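You operate a simulated robot arm through the tools that you are given. There is no shell and no other tool. Be economical: measure what you need, move in short steps, check, and stop when the job is done.

You are at the controls of a simulated robot arm. One attempt, no reset.

JOB
Make the green press safe and brush the sawdust off its slide bed.
Fine: latch to SAFE before you brush; run the slide to WEDGE to get at it and leave it there; orange bench brush back on its mark. What is to be rubbed or washed off counts as gone when no trace of it is left.

Only the result counts: the job must be done as asked and must still hold three seconds after the hand-in. Knocking over, shifting, dropping, spilling or breaking anything else fails it.

ROBOT AND FRAMES
A 7-joint arm with a two-finger gripper, hanging from a carriage that runs on a rail from [42.5, 0] to [-245.5, 0.2] (x, y) and turns from 3 to 691 degrees about z. Base frame: it is fixed where the carriage stands at the start and does not move with it; the origin is on the floor, on the carriage's upright axis, x ahead of it, y to its left, z up; the surface under the hand at the start is at about z = 81. Readings come in cm, degrees, newtons and seconds.
With the tool pointing down near the work surface it reaches from about 10 to 48 cm from the robot's upright axis, wherever it stands. Its first joint turns from -166.0 to 166.0 degrees. Places, roughly: brush mark [0, -50, 80]; green press latch [20, -10, 80]; green press slide [20, -40, 90]; orange bench brush (7x3x5 cm) [0, -50, 80]; sawdust on the green press [20, -20, 80]. Payload 1.37 kg.
The tool frame sits at the grasp point between the pads (the TCP): z along the fingers, y along the line on which they close. The tips reach 1.6 cm beyond it. The gripper opens to 9.2 cm. The gripper's body begins 7.4 cm behind the TCP.
Orientation is that of the tool frame in the base frame, as [roll, pitch, yaw] about the fixed x, y, z axes, in that order (R = Rz(yaw) Ry(pitch) Rx(roll)). With the fingers straight down and closing along the base's y, the tool's x points along the base's -x, its y along +y and its z along -z.

CONTROLS
- The arm moves only by the tool jog_arm. Its argument "series" is one flat list of numbers, 7 for each row, row after row: the opening, from 0 (shut) to 1 (fully open), then the shift along the tool's x, y, z in cm, then the turn, a rotation vector about the tool's x, y, z in degrees. In form: [fingers, x, y, z, rx, ry, rz, fingers, x, y, z, rx, ry, rz, ...]. A call has 1 to 12 rows; each row is the pose to reach, as a shift and turn from the pose commanded when the call began, along the tool's axes at that moment. A row lasts 0.2 s, in which the tool goes at most 5 cm and 8.6 degrees; a call with a longer step from one row to the next is refused whole, and so is a gripper value outside its range. Where a pose cannot be reached the arm comes as near as it can. A force on the tool above 40 N (or 10 N above the force at the start of the call, whichever is more), or a blocked arm, ends the call early, and 0.2 s more pass. The fingers move at their own pace and stop on an object; they squeeze with about 24 N. The grip force told is the motor's: it shows also when the fingers shut on nothing. Time passes only in rows, and 0.2 s behind the last, so rows that repeat a pose let the fingers close. The reply holds the time, the measured pose of the TCP, the force on the tool along the base axes, the opening and the grip force, in the units named above and with some noise, with the torque about the TCP (base axes, N m) and any sound that the robot's microphone picked up.
- Cameras (640 x 400 px; columns grow to the right, rows downward): "scene" is now at [18.14, -5.39, 167.69]; the picture's right is [-0.94, 0.34, 0.00], its down [0.32, 0.88, -0.36] and it looks along [-0.12, -0.34, -0.93] (base axes); focal length 252 px, centre (320, 200). "wrist" rides on the gripper at [7.1, 1.9, -11.1] in the tool frame; the picture's right is [-0.26, 0.97, 0.00], its down [-0.78, -0.21, -0.59] and it looks along [-0.57, -0.15, 0.81] (tool axes); focal length 280 px, centre (320, 200). There is no depth. A picture from a camera that has moved, and an enlarged one, comes with that camera's place and axes in the base frame and with its lens.
- camera(camera): a new picture of that camera. No time passes.
- lift_body(by): slides the trunk up (or, below 0, down) by that many cm; the arm and the scene camera ride with it, the base frame stays. It gives what a move gives, with no picture.
- steer(legs): drives the robot by 1 to 6 legs, each [ahead, left, turn to the left] in cm, cm and degrees, along the robot's own axes; the way and the turn of a leg run together, so that a leg with both is an arc; at most 150 cm and 180 degrees a leg. The arm and the cameras ride along, it lands a little off, and it stops where it bumps. It keeps to its track: a leg is cut to what the track allows. It gives what a move gives.
- head_to(pan, tilt): turns the head with the scene camera to pan (to the left, within 155 degrees either way) and tilt (down, from -29 to 69), counted from straight ahead of the robot. It gives what a move gives.
- inspect(camera, box): a new picture of the part [left, top, right, bottom] of that camera's present view, enlarged. No time passes.
- close_job(): hands the job in; it is judged then, once.

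Go step by step. Nothing tells you exact positions but the pictures and the camera data: compare them with the known pose of the tool, close in by small moves and look again before you grip or let go. The budget is 120 turns and 90 pictures, counting those below and the enlarged ones. Unless the task says otherwise, let go and move clear before handing in, and close with one line.

The tools are called after "Call:" as name(argument=value, ...) on one line, values as JSON. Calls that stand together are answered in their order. jog_arm: Moves the arm, as the interface text tells. Its arguments: {"type":"object","properties":{"series":{"type":"array"}},"required":["series"]} The other tools are called the same way: lift_body (by) slides the trunk up or down; steer (legs) drives the base; head_to (pan, tilt) turns the head that bears the scene camera; camera (camera) takes a picture; inspect (camera, box) takes an enlarged picture of a part of a camera's view; close_job () hands the job in.

At the start:

```text
clock: 0.0
position: [4.76, -33.04, 113.28]
orientation: [-179.9, 0.0, 179.9]
wrist_force: [0.6, 0.2, -0.5]
torque: [0.03, 0.0, -0.01]
width: 9.2
grip_force: 0.0
trunk travel left (down, up): [-50.0, 16.0]
robot x, y, heading: [0.11, -0.18, -0.0]
head pan, tilt: [-109.8, 68.8]
```

scene: 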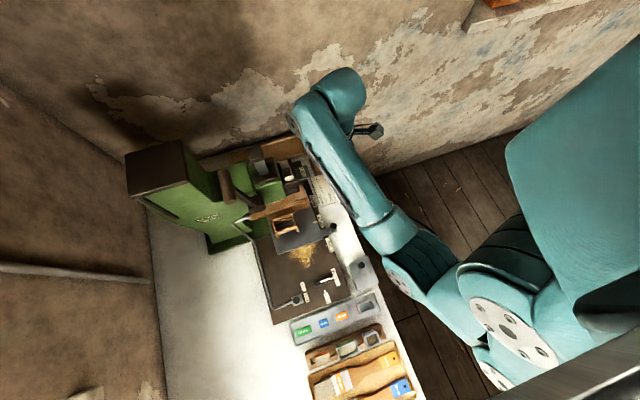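
wrist: 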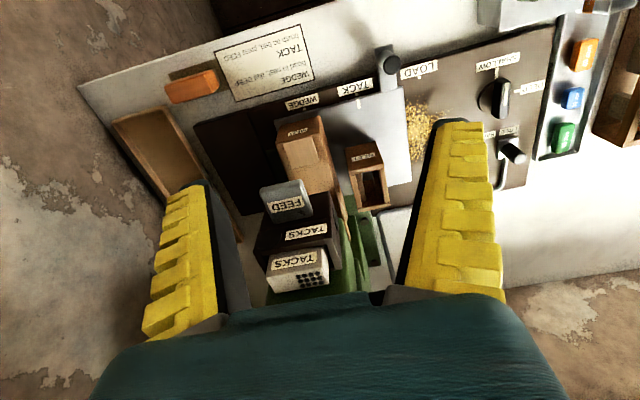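

I see the green press with its slide, labels (WEDGE, TACK, LOAD), sawdust on the bed, and an orange block near the sign. I look closer first.

Call:
inspect(camera="wrist", box=[80, 20, 340, 200])

Call:
inspect(camera="wrist", box=[360, 0, 640, 200])

Call:
inspect(camera="scene", box=[200, 120, 440, 400])

```text
2.22 times, centred on (210, 110) of wrist
camera zoom: at [-2.48, -31.13, 124.25], right [0.26, 0.97, 0.0], down [0.78, -0.21, 0.59], along [0.57, -0.15, -0.81], focal length 623 px, centre (564, 400)
```

zoom: 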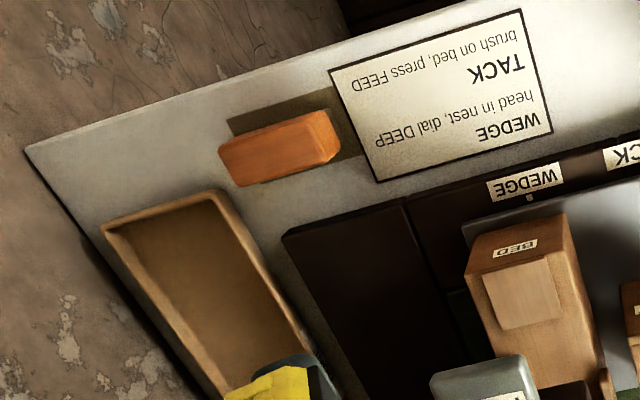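

```text
2.00 times, centred on (500, 100) of wrist
camera zoom: at [-2.48, -31.13, 124.25], right [0.26, 0.97, 0.0], down [0.78, -0.21, 0.59], along [0.57, -0.15, -0.81], focal length 561 px, centre (-40, 400)
```

zoom: 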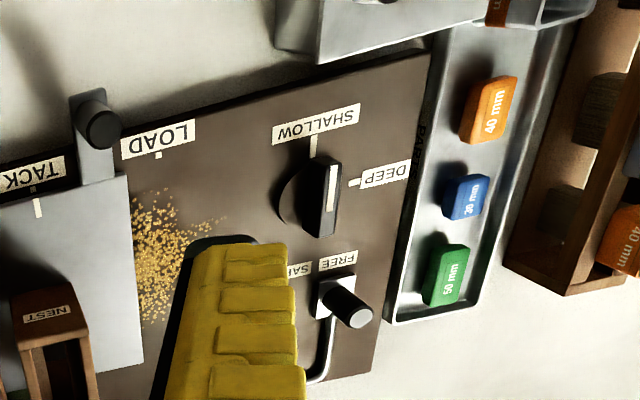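

```text
1.43 times, centred on (320, 260) of scene
camera zoom: at [18.14, -5.39, 167.69], right [-0.94, 0.34, 0.0], down [0.32, 0.88, -0.36], along [-0.12, -0.34, -0.93], focal length 360 px, centre (320, 114)
```

zoom: 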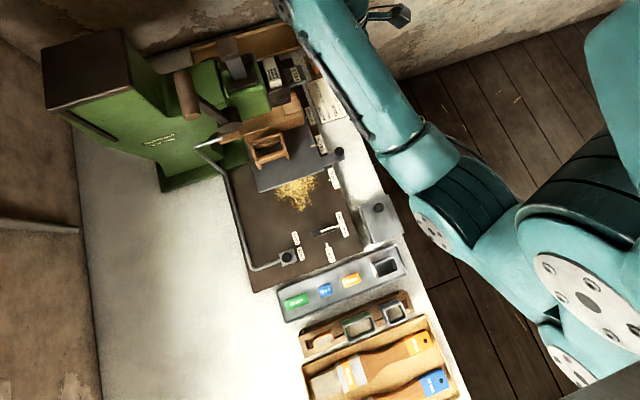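

The slide sits at TACK, the latch is near [25,-6], and the brush near [3,-51]. I move over to the latch to view it from nearer.

Call:
jog_arm(series=[1, 0, 4, 0, 0, 0, 0, 1, 0, 8, 0, 0, 0, 0, 1, -2, 12, 2, 0, 0, 0, 1, -4, 16, 4, 0, 0, 0, 1, -6, 19, 6, 0, 0, 0])

Call:
camera(camera="wrist")

```text
clock: 1.2
position: [10.76, -13.98, 107.2]
orientation: [180.0, 0.1, 180.0]
wrist_force: [0.2, -0.6, 0.5]
torque: [0.0, 0.01, -0.01]
width: 9.19
grip_force: 0.1
trunk travel left (down, up): [-50.0, 16.0]
robot x, y, heading: [0.01, 0.17, -0.2]
head pan, tilt: [-109.8, 68.8]
```

```text
84 pictures are left
camera wrist: at [3.52, -12.07, 118.26], right [0.26, 0.96, 0.0], down [0.78, -0.21, 0.59], along [0.57, -0.16, -0.81], focal length 280 px, centre (320, 200)
```

wrist: 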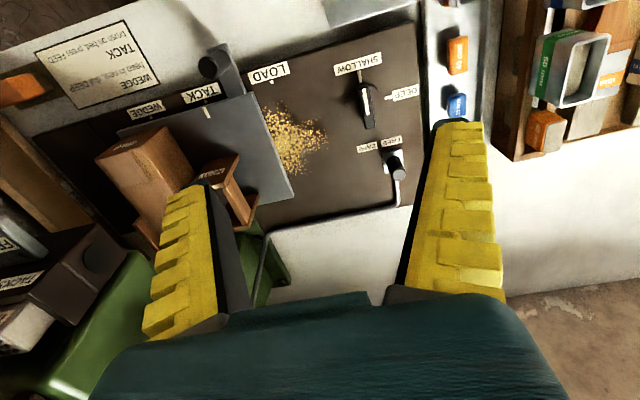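

Call:
inspect(camera="wrist", box=[330, 100, 430, 220])

Call:
inspect(camera="wrist", box=[90, 30, 330, 210])

```text
3.33 times, centred on (380, 160) of wrist
camera zoom: at [3.52, -12.07, 118.26], right [0.26, 0.96, 0.0], down [0.78, -0.21, 0.59], along [0.57, -0.16, -0.81], focal length 935 px, centre (120, 333)
```

zoom: 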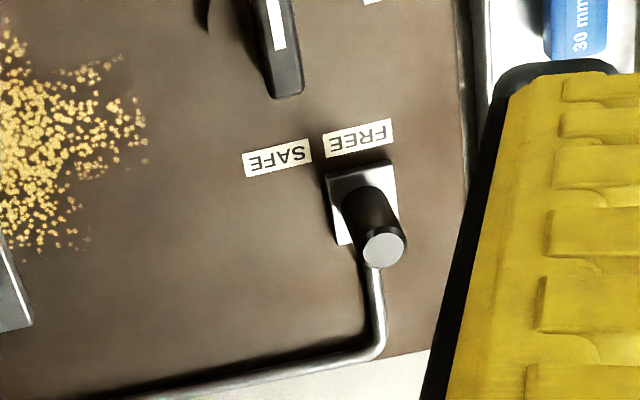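

```text
2.22 times, centred on (210, 120) of wrist
camera zoom: at [3.52, -12.07, 118.26], right [0.26, 0.96, 0.0], down [0.78, -0.21, 0.59], along [0.57, -0.16, -0.81], focal length 623 px, centre (564, 378)
```

zoom: 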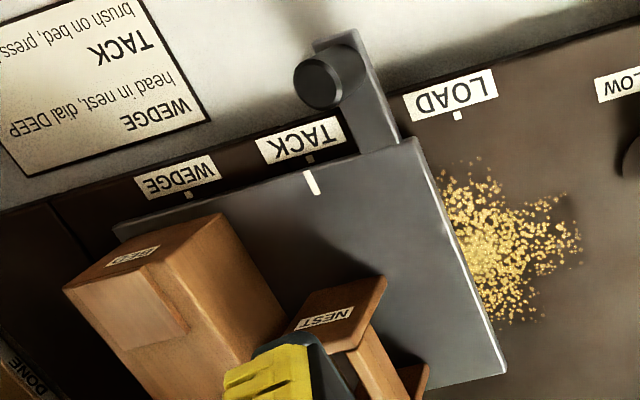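

The latch knob stands at about [25.5, -7.1], z 81–85, at FREE; SAFE lies ~3.8 cm towards −y. I go above it and look.

Call:
jog_arm(series=[1, -4, 1.7, 1, 0, 0, 0, 1, -8, 3.4, 2, 0, 0, 0, 1, -12, 5.1, 4, 0, 0, 0, 0.6, -14.7, 6.9, 7, 0, 0, 0, 0.6, -14.7, 6.9, 11, 0, 0, 0, 0.6, -14.7, 6.9, 14, 0, 0, 0])

Call:
camera(camera="wrist")

Call:
camera(camera="scene")

```text
clock: 2.6
position: [25.55, -7.14, 93.17]
orientation: [-180.0, 0.0, -179.9]
wrist_force: [-1.0, 0.1, 0.7]
torque: [-0.01, -0.02, 0.0]
width: 5.77
grip_force: 2.6
trunk travel left (down, up): [-50.0, 16.0]
robot x, y, heading: [-0.1, -0.1, -0.1]
head pan, tilt: [-109.8, 68.8]
```

```text
81 pictures are left
camera wrist: at [18.25, -5.25, 104.22], right [0.26, 0.96, 0.0], down [0.78, -0.21, 0.59], along [0.57, -0.15, -0.81], focal length 280 px, centre (320, 200)
```

wrist: 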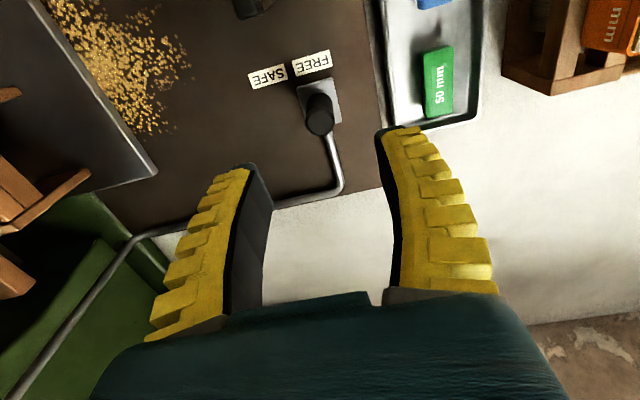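

```text
80 pictures are left
camera scene: at [18.14, -5.39, 167.7], right [-0.94, 0.34, 0.0], down [0.32, 0.88, -0.36], along [-0.12, -0.34, -0.93], focal length 252 px, centre (320, 200)
```

scene: 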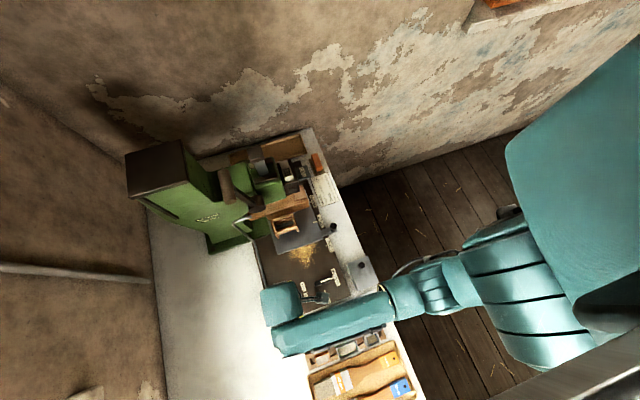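

The knob is confirmed at about [25.1, -7.0]; I descend around it and grip.

Call:
jog_arm(series=[0.6, 0.4, 0.1, 3, 0, 0, 0, 0.6, 0.4, 0.1, 6, 0, 0, 0, 0.6, 0.4, 0.1, 8, 0, 0, 0, 0.6, 0.4, 0.1, 9.2, 0, 0, 0])

Call:
camera(camera="wrist")

```text
clock: 3.6
position: [25.08, -6.96, 83.99]
orientation: [-180.0, 0.1, 180.0]
wrist_force: [-0.6, -0.2, 0.5]
torque: [0.04, -0.01, 0.01]
width: 5.79
grip_force: 2.4
trunk travel left (down, up): [-50.0, 16.0]
robot x, y, heading: [-0.17, -0.14, 0.1]
head pan, tilt: [-109.8, 68.8]
```

```text
79 pictures are left
camera wrist: at [17.88, -5.1, 95.06], right [0.26, 0.97, 0.0], down [0.78, -0.21, 0.59], along [0.57, -0.15, -0.81], focal length 280 px, centre (320, 200)
```

wrist: 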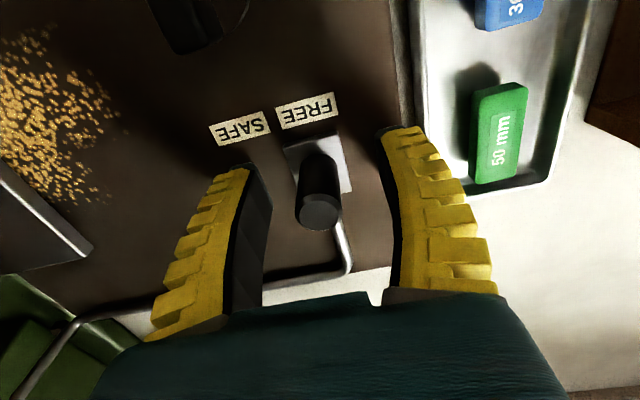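

Call:
jog_arm(series=[0.1, 0, 0, 0, 0, 0, 0, 0.1, 0, 0, 0, 0, 0, 0, 0.1, 0, 0, 0, 0, 0, 0, 0.1, 0, 0, 0, 0, 0, 0])

```text
clock: 4.6
position: [25.23, -6.98, 84.23]
orientation: [-179.9, 0.1, 179.9]
wrist_force: [-5.8, -0.2, 23.2]
torque: [0.01, 0.11, 0.02]
width: 1.18
grip_force: 27.9
trunk travel left (down, up): [-50.0, 16.0]
robot x, y, heading: [-0.01, -0.34, -0.1]
head pan, tilt: [-109.8, 68.8]
```

Call:
inspect(camera="wrist", box=[180, 80, 440, 290])

```text
1.90 times, centred on (310, 185) of wrist
camera zoom: at [17.9, -5.14, 95.16], right [0.26, 0.97, 0.0], down [0.78, -0.21, 0.59], along [0.57, -0.15, -0.81], focal length 534 px, centre (339, 229)
```

zoom: 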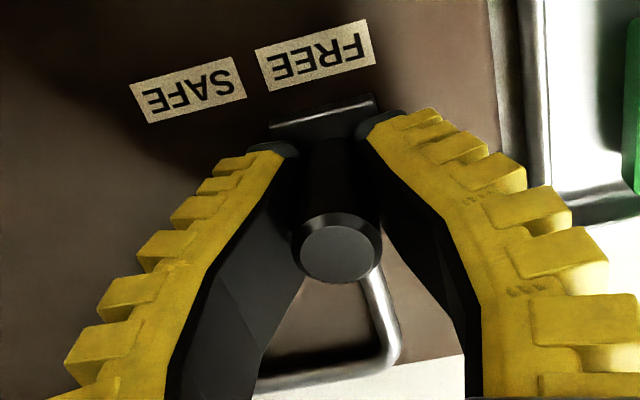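

The knob is between the fingers, but the tips press down on its plate; I reopen, raise slightly and regrip.

Call:
jog_arm(series=[0.4, 0, 0, 0, 0, 0, 0, 0.4, 0.1, 0, -0.7, 0, 0, 0, 0.4, 0.1, 0, -0.7, 0, 0, 0, 0.1, 0.1, 0, -0.7, 0, 0, 0, 0.1, 0.1, 0, -0.7, 0, 0, 0, 0.1, 0.1, 0, -0.7, 0, 0, 0])

```text
clock: 6.0
position: [24.93, -6.95, 84.74]
orientation: [180.0, 0.1, -180.0]
wrist_force: [0.7, 0.0, -0.5]
torque: [0.03, -0.03, 0.02]
width: 1.29
grip_force: 28.4
trunk travel left (down, up): [-50.0, 16.0]
robot x, y, heading: [0.07, 0.1, 0.1]
head pan, tilt: [-109.8, 68.8]
```

Clean grip. I slide it towards SAFE (−y).

Call:
jog_arm(series=[0.1, 0, -0.8, 0, 0, 0, 0, 0.1, 0, -1.6, 0, 0, 0, 0, 0.1, 0, -2.4, 0, 0, 0, 0, 0.1, 0, -3.2, 0, 0, 0, 0])

Call:
camera(camera="wrist")

```text
clock: 7.0
position: [24.99, -10.08, 84.64]
orientation: [179.9, 0.0, -180.0]
wrist_force: [0.1, 5.9, 5.6]
torque: [-0.01, 0.17, 0.0]
width: 1.3
grip_force: 27.7
trunk travel left (down, up): [-50.0, 16.0]
robot x, y, heading: [-0.41, 0.41, -0.0]
head pan, tilt: [-109.8, 68.8]
```

```text
77 pictures are left
camera wrist: at [17.75, -8.18, 95.76], right [0.26, 0.97, 0.0], down [0.78, -0.21, 0.59], along [0.57, -0.15, -0.81], focal length 280 px, centre (320, 200)
```

wrist: 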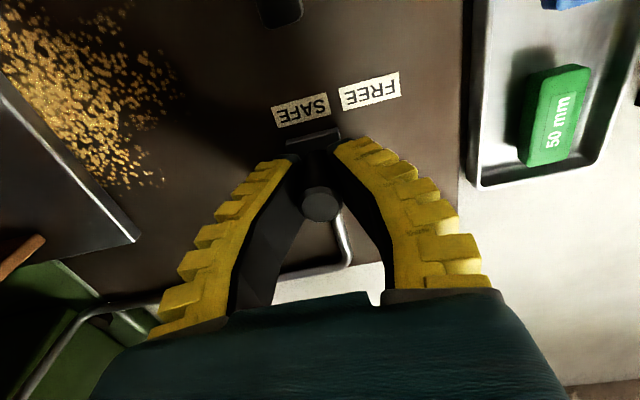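

Call:
jog_arm(series=[0.1, 0, -0.4, 0, 0, 0, 0, 0.1, 0, -0.8, 0, 0, 0, 0, 0.1, 0, -1.2, 0, 0, 0, 0])

Call:
camera(camera="wrist")

```text
clock: 7.8
position: [25.07, -10.16, 84.48]
orientation: [178.9, -0.1, -179.8]
wrist_force: [-2.4, 28.4, 15.3]
torque: [0.19, 0.12, 0.0]
width: 1.34
grip_force: 28.0
trunk travel left (down, up): [-50.0, 16.0]
robot x, y, heading: [0.03, -0.06, 0.2]
head pan, tilt: [-109.8, 68.8]
stopped in row 3: the force on the tool passed its limit at 42 N (the readings are from after the stop); the commanded pose is now the measured one
```

```text
76 pictures are left
camera wrist: at [17.76, -8.47, 95.68], right [0.26, 0.97, 0.02], down [0.78, -0.22, 0.58], along [0.57, -0.14, -0.81], focal length 280 px, centre (320, 200)
```

wrist: 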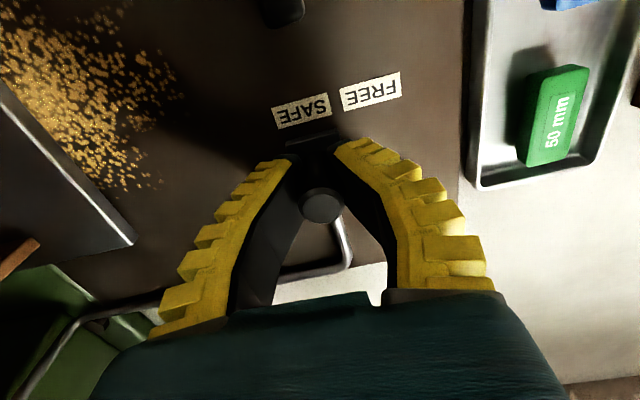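

The latch hit its end stop under SAFE. I release, rise, and go over the slide's knob near [7,-24].

Call:
jog_arm(series=[0.5, 0, 0.3, 0, 1.1, 0, 0, 0.5, 0, 0.3, 0, 1.1, 0, 0, 0.5, 0, 0.3, -5, 1.1, 0, 0, 0.6, 0, 0.3, -10, 1.1, 0, 0, 0.6, 4, 0.3, -12, 1.1, 0, 0, 0.6, 8, -2, -12, 1.1, 0, 0, 0.6, 12, -5, -12, 1.1, 0, 0, 0.6, 15, -8, -12, 1.1, 0, 0, 0.6, 17, -11, -12, 1.1, 0, 0, 0.6, 18, -13.8, -12, 1.1, 0, 0])

Call:
camera(camera="wrist")

Call:
camera(camera="scene")

```text
clock: 9.9
position: [6.8, -25.03, 96.56]
orientation: [-179.4, 0.1, -179.9]
wrist_force: [-0.9, 0.6, 0.2]
torque: [-0.04, 0.01, -0.01]
width: 5.79
grip_force: 2.2
trunk travel left (down, up): [-50.0, 16.0]
robot x, y, heading: [0.0, -0.1, 0.1]
head pan, tilt: [-109.8, 68.8]
```

```text
75 pictures are left
camera wrist: at [-0.39, -22.98, 107.61], right [0.26, 0.97, -0.01], down [0.78, -0.2, 0.59], along [0.57, -0.16, -0.81], focal length 280 px, centre (320, 200)
```

wrist: 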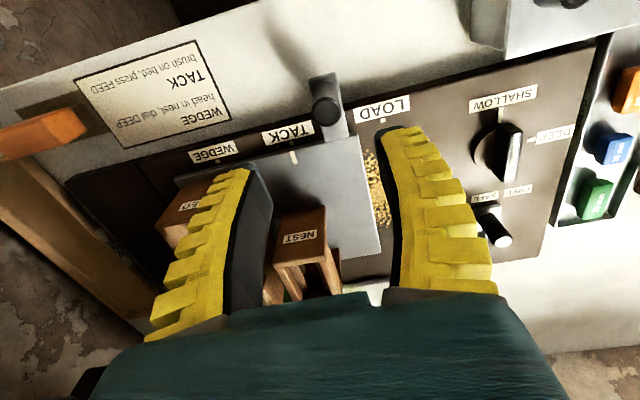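

```text
74 pictures are left
camera scene: at [18.14, -5.36, 167.7], right [-0.94, 0.34, 0.0], down [0.31, 0.88, -0.36], along [-0.12, -0.34, -0.93], focal length 252 px, centre (320, 200)
```

scene: 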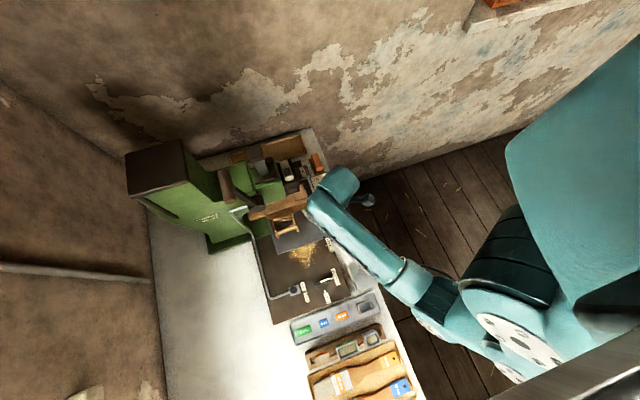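

The slide's knob triangulates to about [6.4, -24.7], top at z≈86.6. I descend partway and check.

Call:
jog_arm(series=[0.5, 0.4, 0.3, 3, -0.6, 0, 0, 0.5, 0.4, 0.3, 6, -0.6, 0, 0, 0.5, 0.4, 0.3, 9, -0.6, 0, 0])

Call:
camera(camera="wrist")

```text
clock: 10.8
position: [6.46, -24.75, 87.54]
orientation: [-179.9, -0.1, -179.9]
wrist_force: [-0.3, 0.2, 0.2]
torque: [-0.03, 0.03, 0.01]
width: 4.88
grip_force: 1.9
trunk travel left (down, up): [-50.0, 16.0]
robot x, y, heading: [0.06, -0.2, -0.1]
head pan, tilt: [-109.8, 68.8]
```

```text
73 pictures are left
camera wrist: at [-0.66, -22.89, 98.66], right [0.26, 0.97, 0.0], down [0.78, -0.21, 0.59], along [0.57, -0.15, -0.81], focal length 280 px, centre (320, 200)
```

wrist: 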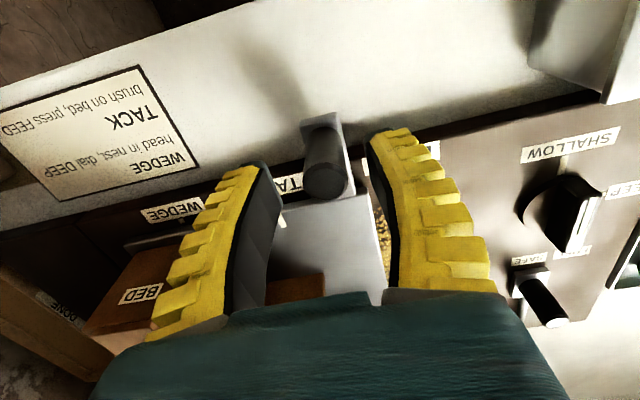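

Call:
jog_arm(series=[0.45, 0.1, 0.1, 2, 0, 0, 0, 0.1, 0.1, 0.1, 2, 0, 0, 0, 0.1, 0.1, 0.1, 2, 0, 0, 0, 0.1, 0.1, 0.1, 2, 0, 0, 0])

Call:
camera(camera="wrist")

```text
clock: 11.8
position: [6.42, -24.53, 85.57]
orientation: [-180.0, 0.0, -179.9]
wrist_force: [0.9, 1.4, -0.7]
torque: [0.03, -0.09, 0.04]
width: 1.57
grip_force: 28.3
trunk travel left (down, up): [-50.0, 16.0]
robot x, y, heading: [-0.31, 0.19, -0.0]
head pan, tilt: [-109.8, 68.8]
```

```text
72 pictures are left
camera wrist: at [-0.75, -22.7, 96.64], right [0.26, 0.97, 0.0], down [0.78, -0.21, 0.59], along [0.57, -0.15, -0.81], focal length 280 px, centre (320, 200)
```

wrist: 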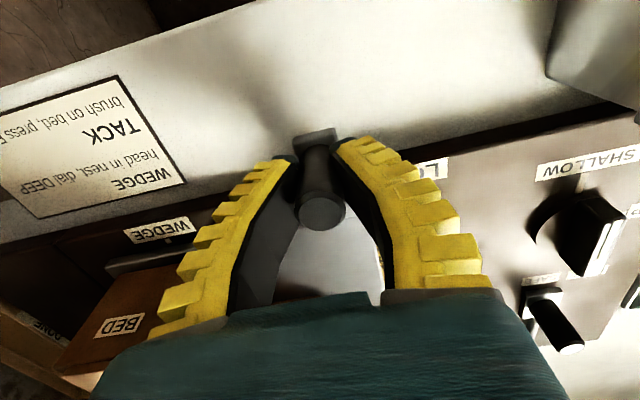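

Gripped. I pull the slide towards WEDGE (−y), first 6 cm.

Call:
jog_arm(series=[0.1, 0, -1, 0, 0, 0, 0, 0.1, 0, -2, 0, 0, 0, 0, 0.1, 0, -3, 0, 0, 0, 0, 0.1, 0, -4, 0, 0, 0, 0, 0.1, 0, -5, 0, 0, 0, 0, 0.1, 0, -6, 0, 0, 0, 0, 0.1, 0, -7, 0, 0, 0, 0])

Call:
camera(camera="wrist")

Call:
inspect(camera="scene", box=[230, 120, 370, 320])

```text
clock: 13.3
position: [6.44, -31.65, 85.59]
orientation: [-180.0, 0.1, -179.9]
wrist_force: [0.9, -1.5, 3.6]
torque: [0.05, 0.23, 0.01]
width: 1.57
grip_force: 27.9
trunk travel left (down, up): [-50.0, 16.0]
robot x, y, heading: [-0.22, -0.25, -0.1]
head pan, tilt: [-109.8, 68.8]
```

```text
71 pictures are left
camera wrist: at [-0.76, -29.81, 96.63], right [0.26, 0.97, 0.0], down [0.78, -0.21, 0.59], along [0.57, -0.16, -0.81], focal length 280 px, centre (320, 200)
```

wrist: 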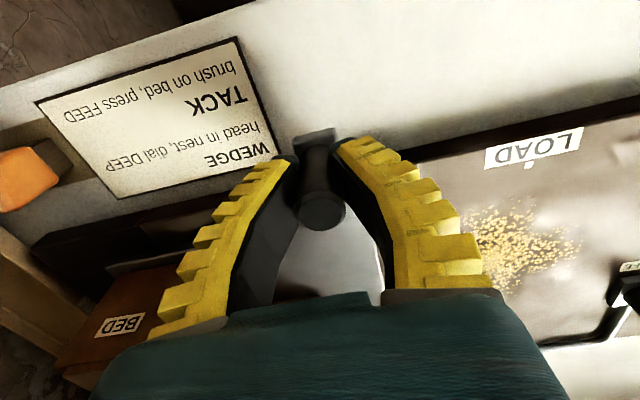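

```text
2.00 times, centred on (300, 220) of scene
camera zoom: at [18.15, -5.4, 167.69], right [-0.94, 0.34, 0.0], down [0.32, 0.88, -0.36], along [-0.12, -0.34, -0.93], focal length 503 px, centre (360, 160)
```

zoom: 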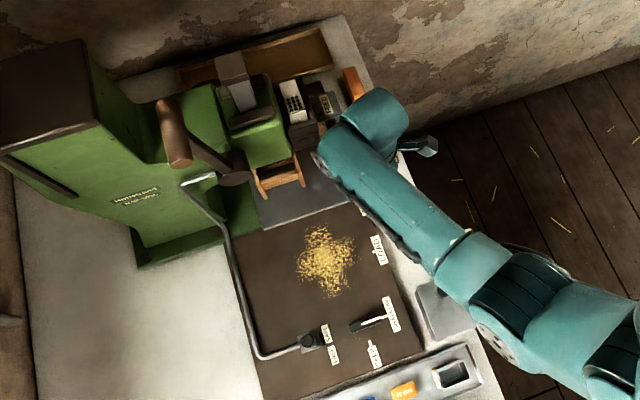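

Call:
jog_arm(series=[0.1, 0, -0.4, 0, 0, 0, 0, 0.1, 0, -0.8, 0, 0, 0, 0, 0.1, 0, -0.8, 0, 0, 0, 0])

Call:
camera(camera="wrist")

```text
clock: 14.2
position: [6.52, -32.46, 85.6]
orientation: [-179.8, 0.0, -179.8]
wrist_force: [-0.7, -0.4, 4.7]
torque: [0.03, -0.1, -0.03]
width: 1.53
grip_force: 27.4
trunk travel left (down, up): [-50.0, 16.0]
robot x, y, heading: [0.1, -0.23, -0.4]
head pan, tilt: [-109.8, 68.8]
```

```text
69 pictures are left
camera wrist: at [-0.75, -30.56, 96.64], right [0.26, 0.97, 0.0], down [0.78, -0.21, 0.59], along [0.57, -0.15, -0.81], focal length 280 px, centre (320, 200)
```

wrist: 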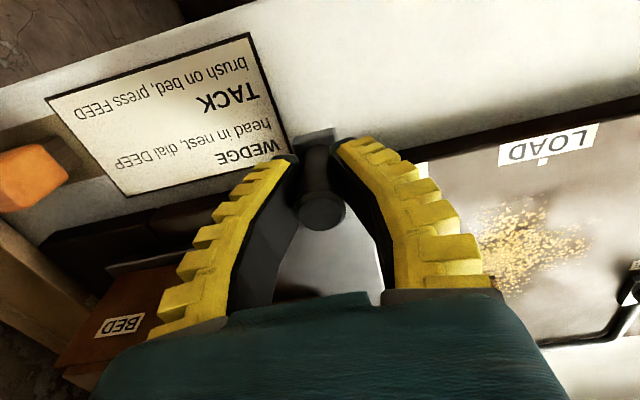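

Moved 7.9 cm with no stop felt. I release and rise to check the mark alignment.

Call:
jog_arm(series=[0.5, 0, 0, 0, 0, 0, 0, 0.5, 0, 0, 0, 0, 0, 0, 0.5, 0, 0, -4, 0, 0, 0, 0.7, 2, 4, -8, 0, 0, 0, 1, 4, 8, -12, 0, 0, 0, 1, 4, 10, -12, 0, 0, 0])

Call:
camera(camera="wrist")

```text
refused: row 4 steps farther than a row can; nothing moved
```

```text
68 pictures are left
camera wrist: at [-0.75, -30.56, 96.64], right [0.26, 0.97, 0.0], down [0.78, -0.21, 0.59], along [0.57, -0.15, -0.81], focal length 280 px, centre (320, 200)
```

wrist: 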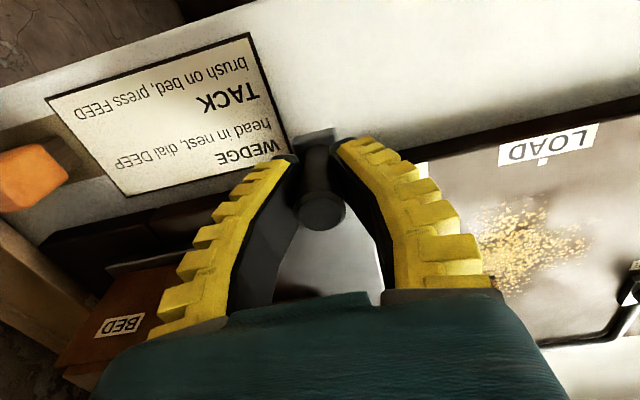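

A step was too long, so nothing moved; I repeat with shorter steps.

Call:
jog_arm(series=[0.5, 0, 0, 0, 0, 0, 0, 0.5, 0, 0, 0, 0, 0, 0, 0.5, 0, 0, -4, 0, 0, 0, 0.7, 1, 2, -7, 0, 0, 0, 1, 2, 4, -10, 0, 0, 0, 1, 3, 6, -12, 0, 0, 0])

Call:
camera(camera="wrist")

```text
clock: 15.6
position: [3.49, -26.28, 97.41]
orientation: [180.0, 0.1, -179.9]
wrist_force: [0.1, -0.5, 0.2]
torque: [0.02, -0.02, 0.02]
width: 9.18
grip_force: 0.1
trunk travel left (down, up): [-50.0, 16.0]
robot x, y, heading: [-0.13, -0.14, -0.2]
head pan, tilt: [-109.8, 68.8]
```

```text
67 pictures are left
camera wrist: at [-3.73, -24.44, 108.59], right [0.26, 0.97, 0.0], down [0.78, -0.21, 0.59], along [0.57, -0.15, -0.81], focal length 280 px, centre (320, 200)
```

wrist: 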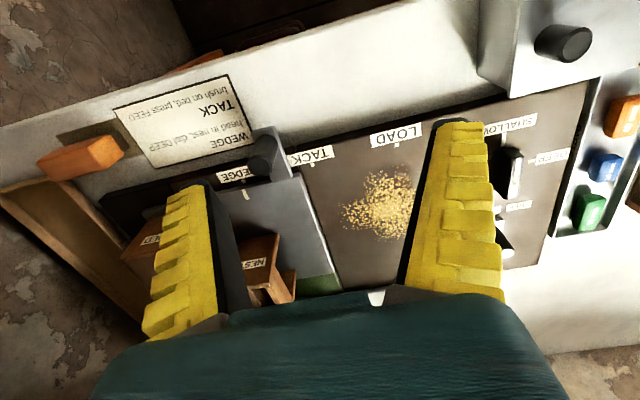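

Call:
inspect(camera="wrist", box=[190, 120, 330, 220])

```text
4.00 times, centred on (260, 170) of wrist
camera zoom: at [-3.73, -24.44, 108.59], right [0.26, 0.97, 0.0], down [0.78, -0.21, 0.59], along [0.57, -0.15, -0.81], focal length 1122 px, centre (560, 320)
```

zoom: 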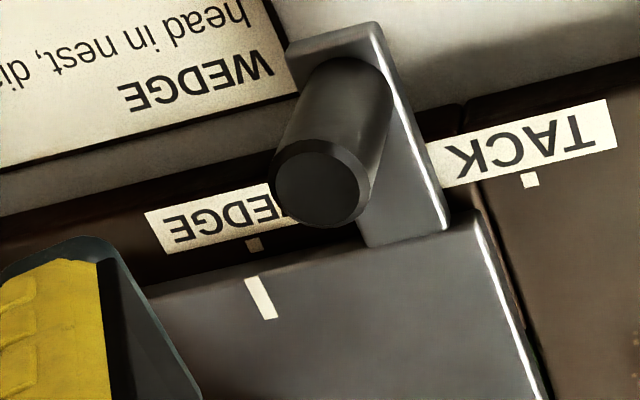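

The slide mark lines up with the WEDGE tick. Next the brush: I turn the tool 90° so the pads close across its 3 cm width, and approach it at height.

Call:
jog_arm(series=[1, 0.1, -1.4, -1, 0, 0, 8, 1, 0.1, -2.8, -2, 0, 0, 16, 1, 0.2, -4.2, -3, 0, 0, 24, 1, 0.3, -5.6, -4, 0, 0, 32, 1, 0.4, -7, -4, 0, 0, 40, 1, 0.5, -8.4, -4, 0, 0, 48, 1, 0.6, -9.8, -4, 0, 0, 56, 1, 0.7, -11.2, -4, 0, 0, 64, 1, 0.7, -12.6, -4, 0, 0, 72, 1, 0.7, -14, -4, 0, 0, 80, 1, 0.7, -15.4, -4, 0, 0, 86, 1, 0.7, -16, -4, 0, 0, 90])

Call:
camera(camera="wrist")

Call:
camera(camera="scene")

```text
clock: 18.1
position: [2.78, -42.42, 101.49]
orientation: [-180.0, 0.1, 90.1]
wrist_force: [-0.8, -0.3, 0.0]
torque: [-0.02, 0.01, 0.02]
width: 9.18
grip_force: 0.1
trunk travel left (down, up): [-50.0, 16.0]
robot x, y, heading: [-0.01, 0.17, -0.2]
head pan, tilt: [-109.8, 68.8]
```

```text
65 pictures are left
camera wrist: at [4.59, -35.39, 112.58], right [0.96, -0.26, 0.0], down [-0.21, -0.78, 0.59], along [-0.15, -0.57, -0.81], focal length 280 px, centre (320, 200)
```

wrist: 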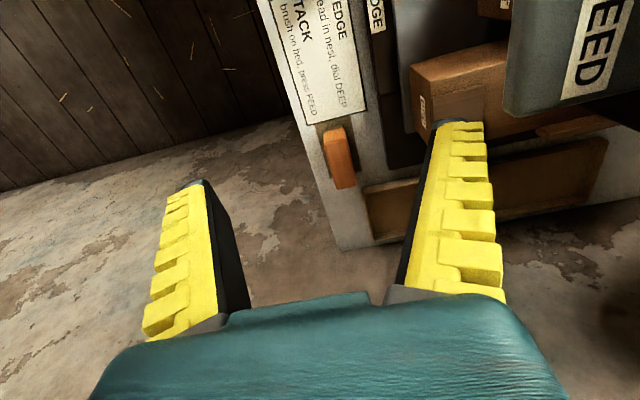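

```text
64 pictures are left
camera scene: at [18.14, -5.38, 167.7], right [-0.94, 0.34, 0.0], down [0.31, 0.88, -0.36], along [-0.12, -0.34, -0.93], focal length 252 px, centre (320, 200)
```

scene: 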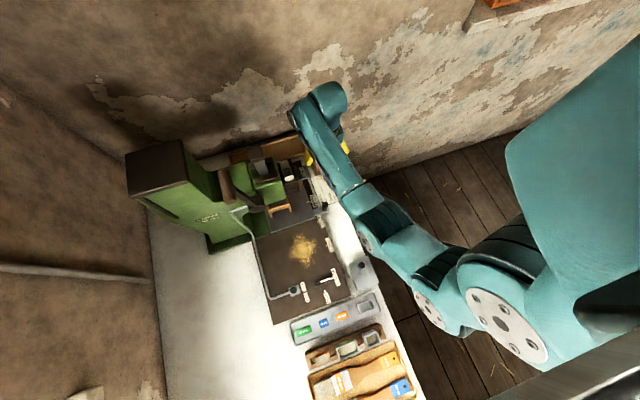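

FEED hangs near [18,-41,95], well clear. I zoom on the brush.

Call:
inspect(camera="wrist", box=[270, 90, 430, 250])

```text
2.50 times, centred on (350, 170) of wrist
camera zoom: at [4.59, -35.39, 112.58], right [0.96, -0.26, 0.0], down [-0.21, -0.78, 0.59], along [-0.15, -0.57, -0.81], focal length 701 px, centre (245, 275)
```

zoom: 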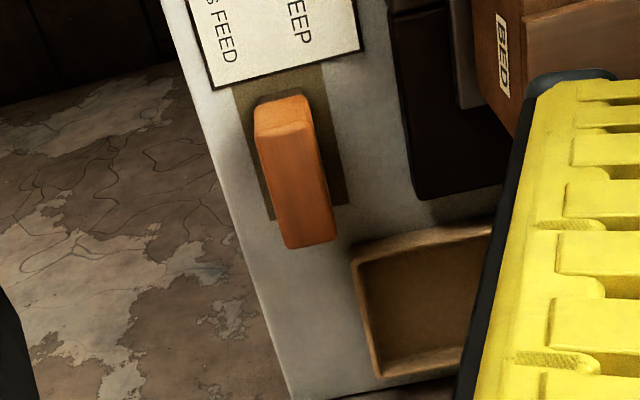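

The brush centre is near [3.05, -50.6], long axis along y, orange back z≈83.5–86. I approach above it, testing reach.

Call:
jog_arm(series=[0.6, -2.5, 0.27, 3, 0, 0, 0, 0.6, -5, 0.27, 6, 0, 0, 0, 0.6, -7.4, 0.27, 9.5, 0, 0, 0, 0.6, -7.4, 0.27, 9.5, 0, 0, 0])

Call:
camera(camera="wrist")

```text
clock: 19.1
position: [3.1, -49.66, 92.02]
orientation: [180.0, 0.0, 90.1]
wrist_force: [-0.3, 0.0, 0.5]
torque: [0.02, -0.04, 0.01]
width: 5.78
grip_force: 2.5
trunk travel left (down, up): [-50.0, 16.0]
robot x, y, heading: [-0.23, -0.2, 0.2]
head pan, tilt: [-109.8, 68.8]
```

```text
62 pictures are left
camera wrist: at [4.9, -42.7, 103.14], right [0.97, -0.26, 0.0], down [-0.21, -0.78, 0.59], along [-0.15, -0.57, -0.81], focal length 280 px, centre (320, 200)
```

wrist: 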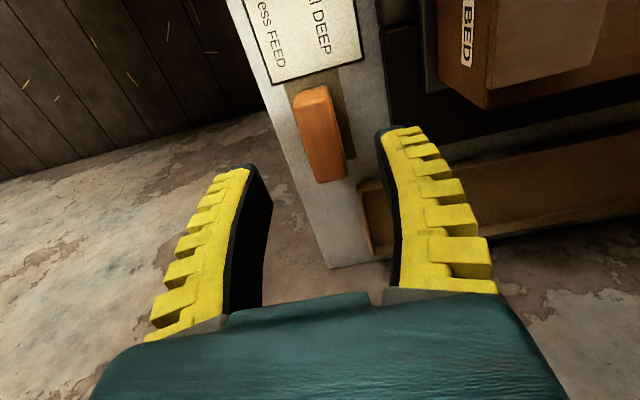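

Call:
jog_arm(series=[0.6, -0.3, 0.05, 2.5, 0, 0, 0, 0.6, -0.3, 0.05, 5, 0, 0, 0, 0.6, -0.3, 0.05, 7, 0, 0, 0])

Call:
camera(camera="wrist")

```text
clock: 19.9
position: [2.9, -47.87, 86.42]
orientation: [180.0, -0.1, 90.1]
wrist_force: [-1.1, 1.3, -0.4]
torque: [-0.03, 0.03, -0.02]
width: 5.79
grip_force: 2.0
out of reach, approached as far as the arm can: row 2, 3
trunk travel left (down, up): [-50.0, 16.0]
robot x, y, heading: [-0.06, -0.25, -0.0]
head pan, tilt: [-109.8, 68.8]
```

```text
61 pictures are left
camera wrist: at [4.62, -40.84, 97.55], right [0.97, -0.26, 0.0], down [-0.21, -0.78, 0.59], along [-0.15, -0.57, -0.81], focal length 280 px, centre (320, 200)
```

wrist: 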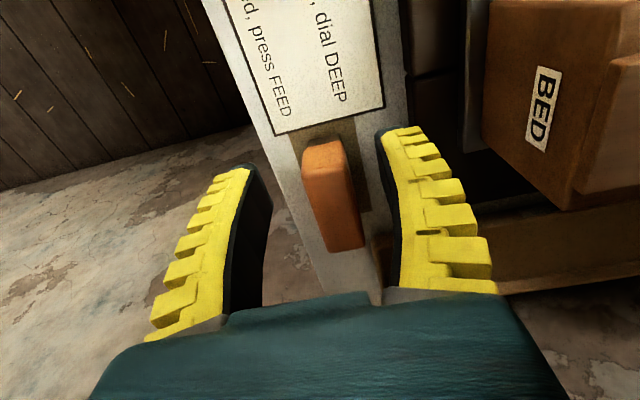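

Out of reach at this trunk height; I rise, then lower the trunk 10 cm for more reach.

Call:
jog_arm(series=[0.6, 0, 0, -3, 0, 0, 0, 0.6, 0, 0.15, -6, 0, 0, 0, 0.6, 0, 0.15, -9, 0, 0, 0, 0.6, 0, 0.15, -11, 0, 0, 0])

Call:
lift_body(by=-10)

Call:
camera(camera="scene")

```text
clock: 20.9
position: [2.95, -48.19, 97.7]
orientation: [180.0, 0.0, 90.1]
wrist_force: [-0.4, 0.1, -0.8]
torque: [-0.04, 0.01, -0.01]
width: 5.8
grip_force: 1.8
trunk travel left (down, up): [-50.0, 16.0]
robot x, y, heading: [-0.07, -0.02, -0.1]
head pan, tilt: [-109.8, 68.8]
```

```text
clock: 22.3
position: [2.91, -48.16, 87.66]
orientation: [-180.0, 0.0, 90.2]
wrist_force: [-0.1, -0.4, 0.3]
torque: [0.04, 0.04, 0.01]
width: 5.76
grip_force: 2.6
trunk travel left (down, up): [-40.0, 26.0]
robot x, y, heading: [-0.05, -0.15, 0.1]
head pan, tilt: [-109.8, 68.8]
```

```text
60 pictures are left
camera scene: at [18.14, -5.38, 157.7], right [-0.94, 0.34, 0.0], down [0.31, 0.88, -0.36], along [-0.12, -0.34, -0.93], focal length 252 px, centre (320, 200)
```

scene: 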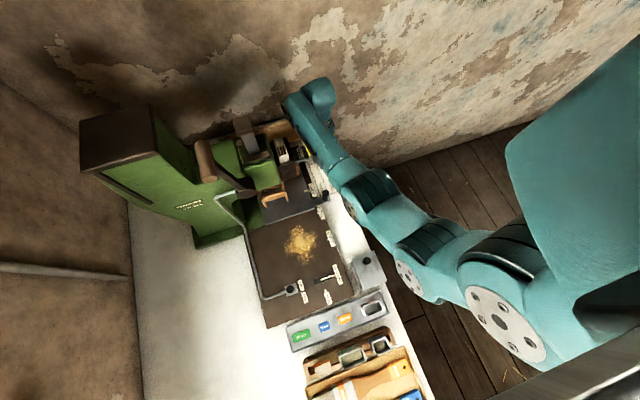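

Call:
jog_arm(series=[0.6, -1, 0.2, -1, 0, 0, 0, 0.6, -2.2, 0.2, -1, 0, 0, 0, 0.6, -2.2, 0.2, -1, 0, 0, 0])

Call:
camera(camera="wrist")

```text
clock: 23.1
position: [3.12, -50.36, 88.65]
orientation: [179.9, -0.1, 90.0]
wrist_force: [0.4, -0.7, 1.1]
torque: [0.03, 0.0, 0.02]
width: 5.81
grip_force: 1.4
trunk travel left (down, up): [-40.0, 26.0]
robot x, y, heading: [-0.12, 0.41, 0.1]
head pan, tilt: [-109.8, 68.8]
```

```text
59 pictures are left
camera wrist: at [4.84, -43.34, 99.73], right [0.97, -0.26, 0.0], down [-0.21, -0.78, 0.59], along [-0.15, -0.57, -0.81], focal length 280 px, centre (320, 200)
```

wrist: 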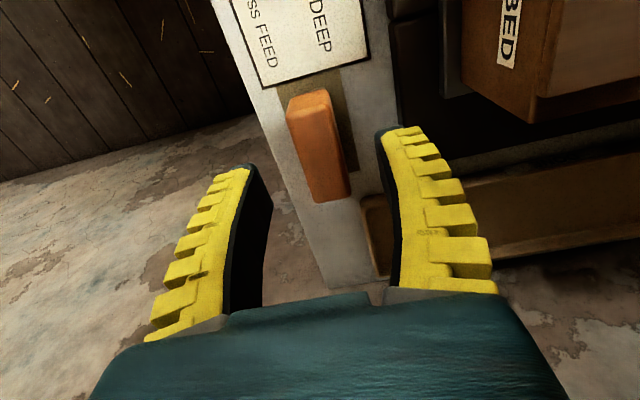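

Well centred now. I descend to z≈84.6.

Call:
jog_arm(series=[0.6, 0, 0.05, 2, 0, 0, 0, 0.6, 0, 0.05, 3.2, 0, 0, 0, 0.6, 0, 0.05, 4.1, 0, 0, 0])

Call:
camera(camera="wrist")

```text
clock: 23.9
position: [3.18, -50.45, 84.65]
orientation: [180.0, -0.1, 90.2]
wrist_force: [-0.3, -0.6, -0.3]
torque: [0.01, 0.01, -0.02]
width: 5.8
grip_force: 2.2
trunk travel left (down, up): [-40.0, 26.0]
robot x, y, heading: [0.15, -0.24, 0.0]
head pan, tilt: [-109.8, 68.8]
```

```text
58 pictures are left
camera wrist: at [4.92, -43.35, 95.61], right [0.97, -0.26, 0.0], down [-0.21, -0.78, 0.59], along [-0.15, -0.57, -0.81], focal length 280 px, centre (320, 200)
```

wrist: 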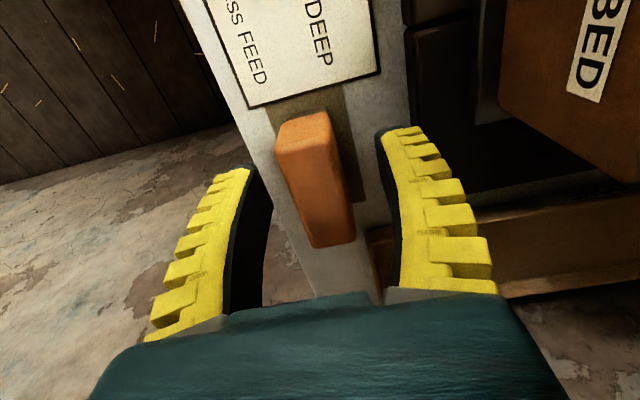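

Call:
jog_arm(series=[0.3, 0, 0, 0, 0, 0, 0, 0.2, 0, 0, 0, 0, 0, 0, 0.1, 0, 0, 0, 0, 0, 0, 0.1, 0, 0, 0, 0, 0, 0])

Call:
camera(camera="wrist")

```text
clock: 24.9
position: [3.1, -50.43, 84.66]
orientation: [-179.9, 0.1, 90.2]
wrist_force: [-2.4, 2.7, 7.8]
torque: [0.14, -0.01, 0.01]
width: 1.96
grip_force: 24.0
trunk travel left (down, up): [-40.0, 26.0]
robot x, y, heading: [-0.25, 0.32, 0.2]
head pan, tilt: [-109.8, 68.8]
```

```text
57 pictures are left
camera wrist: at [4.86, -43.38, 95.67], right [0.97, -0.26, 0.0], down [-0.21, -0.78, 0.59], along [-0.15, -0.57, -0.81], focal length 280 px, centre (320, 200)
```

wrist: 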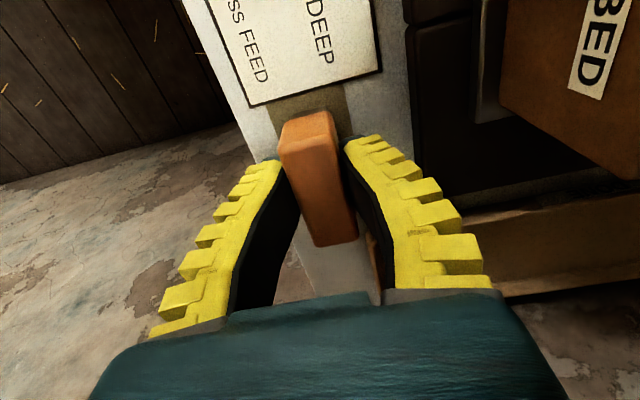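

Gripped. I lift the brush clear and check it hangs straight.

Call:
jog_arm(series=[0.1, 0, 0, -2, 0, 0, 0, 0.1, 0, 0, -4.5, 0, 0, 0, 0.1, 2, 0, -7, 0, 0, 0, 0.1, 4, 0, -9.5, 0, 0, 0, 0.1, 6, 0, -11.5, 0, 0, 0])

Call:
camera(camera="wrist")

```text
clock: 26.1
position: [3.09, -44.43, 96.05]
orientation: [-179.9, -0.1, 90.1]
wrist_force: [-0.4, 1.1, -1.4]
torque: [0.02, 0.01, -0.05]
width: 1.69
grip_force: 24.1
trunk travel left (down, up): [-40.0, 26.0]
robot x, y, heading: [-0.24, -0.1, 0.2]
head pan, tilt: [-109.8, 68.8]
```

```text
56 pictures are left
camera wrist: at [4.93, -37.28, 107.06], right [0.97, -0.26, 0.0], down [-0.21, -0.78, 0.59], along [-0.15, -0.57, -0.81], focal length 280 px, centre (320, 200)
```

wrist: 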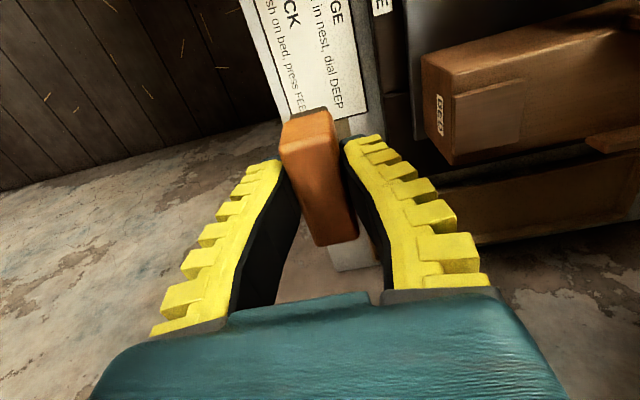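

Brush held straight. I carry it along the front edge and over the near side of the sawdust (patch about x 13–24, y −27…−18).

Call:
jog_arm(series=[0.1, 4, 0, -1, 0, 0, 0, 0.1, 8, 0, -1, 0, 0, 0, 0.1, 12, 0, -1, 0, 0, 0, 0.1, 16, 1, -1, 0, 0, 0, 0.1, 19, 4, -1, 0, 0, 0, 0.1, 20, 8, -1, 0, 0, 0])

Call:
camera(camera="wrist")

Call:
camera(camera="scene")

```text
clock: 27.5
position: [11.21, -24.35, 97.1]
orientation: [-180.0, 0.0, 90.0]
wrist_force: [0.1, -0.2, -1.3]
torque: [-0.02, -0.03, 0.04]
width: 1.68
grip_force: 24.2
trunk travel left (down, up): [-40.0, 26.0]
robot x, y, heading: [0.03, -0.05, 0.1]
head pan, tilt: [-109.8, 68.8]
```

```text
55 pictures are left
camera wrist: at [12.92, -17.21, 108.12], right [0.97, -0.26, 0.0], down [-0.21, -0.78, 0.59], along [-0.15, -0.57, -0.81], focal length 280 px, centre (320, 200)
```

wrist: 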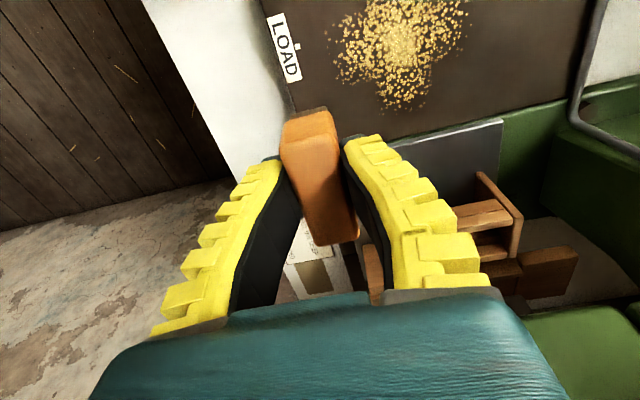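

```text
54 pictures are left
camera scene: at [18.14, -5.37, 157.69], right [-0.94, 0.34, 0.0], down [0.31, 0.88, -0.36], along [-0.12, -0.34, -0.93], focal length 252 px, centre (320, 200)
```

scene: 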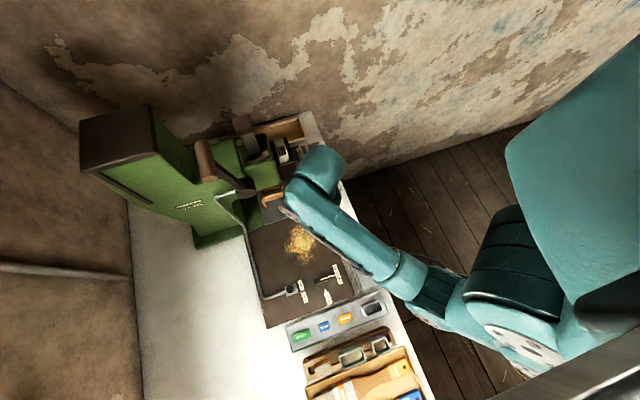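

Sawdust spans about x 13–24, y −27.4…−18. I lower the brush at x≈11.2, y≈−24.4 to near-contact.

Call:
jog_arm(series=[0.1, 0, 0, 4, 0, 0, 0, 0.1, 0, 0, 8, 0, 0, 0, 0.1, 0, 0, 10.6, 0, 0, 0])

Call:
jog_arm(series=[0.1, 0, 0, 0.3, 0, 0, 0, 0.1, 0, 0, 0.6, 0, 0, 0])

Call:
camera(camera="wrist")

```text
clock: 28.3
position: [10.94, -24.45, 86.72]
orientation: [-180.0, 0.2, 90.1]
wrist_force: [-3.5, 2.7, 12.5]
torque: [0.34, 0.04, 0.01]
width: 2.06
grip_force: 23.9
trunk travel left (down, up): [-40.0, 26.0]
robot x, y, heading: [0.56, 0.02, 0.1]
head pan, tilt: [-109.8, 68.8]
```

```text
clock: 28.9
position: [11.09, -24.56, 86.03]
orientation: [-180.0, 0.2, 90.1]
wrist_force: [-5.4, 1.9, 22.4]
torque: [-0.01, 0.07, -0.02]
width: 2.62
grip_force: 24.6
trunk travel left (down, up): [-40.0, 26.0]
robot x, y, heading: [-0.04, 0.33, 0.1]
head pan, tilt: [-109.8, 68.8]
```

```text
53 pictures are left
camera wrist: at [12.85, -17.42, 96.97], right [0.97, -0.26, 0.0], down [-0.21, -0.78, 0.59], along [-0.15, -0.57, -0.81], focal length 280 px, centre (320, 200)
```

wrist: 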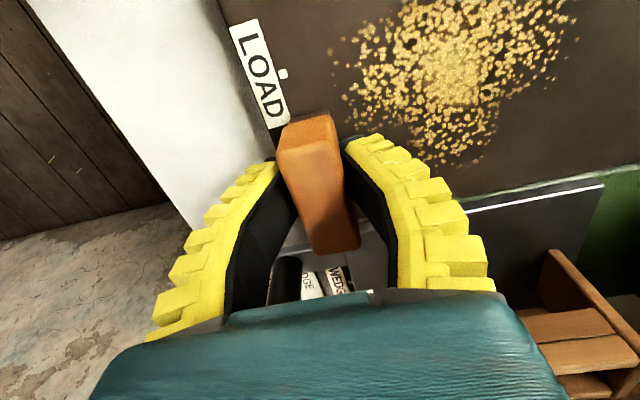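

Call:
inspect(camera="wrist", box=[220, 90, 440, 290])

```text
2.00 times, centred on (330, 190) of wrist
camera zoom: at [12.85, -17.42, 96.97], right [0.97, -0.26, 0.0], down [-0.21, -0.78, 0.59], along [-0.15, -0.57, -0.81], focal length 561 px, centre (300, 220)
```

zoom: 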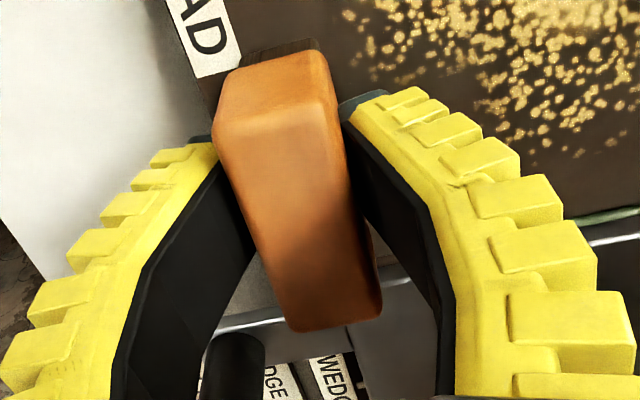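

The brush touches the bed with ~20 N; I ease it slightly and stroke slowly along +x.

Call:
jog_arm(series=[0.1, 0, 0, -0.3, 0, 0, 0, 0.1, 0, 1, -0.3, 0, 0, 0, 0.1, 0, 2, -0.3, 0, 0, 0, 0.1, 0, 3, -0.3, 0, 0, 0, 0.1, 0, 4, -0.3, 0, 0, 0])

Call:
camera(camera="wrist")

```text
clock: 30.1
position: [15.09, -24.37, 86.19]
orientation: [180.0, 0.0, 90.1]
wrist_force: [-2.6, -0.9, 10.3]
torque: [-0.19, 0.07, -0.07]
width: 2.01
grip_force: 24.3
trunk travel left (down, up): [-40.0, 26.0]
robot x, y, heading: [0.11, -0.1, -0.1]
head pan, tilt: [-109.8, 68.8]
```

```text
51 pictures are left
camera wrist: at [16.87, -17.32, 97.19], right [0.97, -0.26, 0.0], down [-0.21, -0.78, 0.59], along [-0.15, -0.57, -0.81], focal length 280 px, centre (320, 200)
```

wrist: 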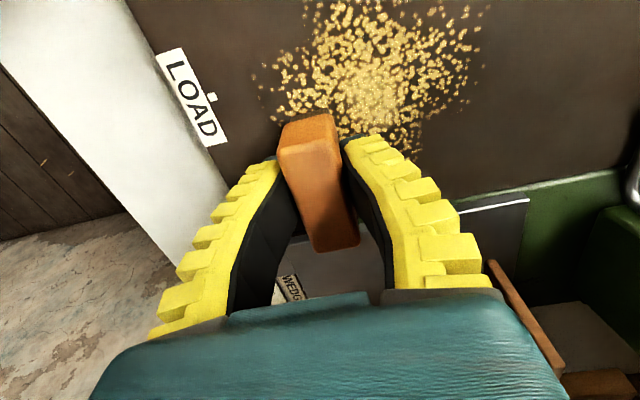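

Good: 10 N contact, grip stable. Continuing the stroke to x≈25.

Call:
jog_arm(series=[0.1, 0, 1, 0, 0, 0, 0, 0.1, 0, 2, 0, 0, 0, 0, 0.1, 0, 3, 0, 0, 0, 0, 0.1, 0, 4, 0, 0, 0, 0, 0.1, 0, 5, 0, 0, 0, 0, 0.1, 0, 6, 0, 0, 0, 0, 0.1, 0, 7, 0, 0, 0, 0, 0.1, 0, 8, 0, 0, 0, 0, 0.1, 0, 9, 0, 0, 0, 0])

Call:
camera(camera="wrist")

```text
clock: 32.1
position: [24.13, -24.52, 86.08]
orientation: [-180.0, 0.1, 90.1]
wrist_force: [-3.2, -0.4, 10.6]
torque: [0.02, 0.02, -0.01]
width: 2.01
grip_force: 23.8
trunk travel left (down, up): [-40.0, 26.0]
robot x, y, heading: [0.0, 0.43, 0.1]
head pan, tilt: [-109.8, 68.8]
```

```text
50 pictures are left
camera wrist: at [25.93, -17.31, 97.18], right [0.97, -0.26, 0.0], down [-0.21, -0.78, 0.59], along [-0.15, -0.57, -0.81], focal length 280 px, centre (320, 200)
```

wrist: 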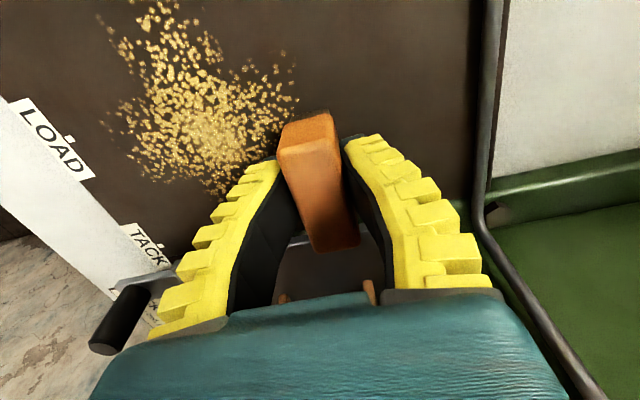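

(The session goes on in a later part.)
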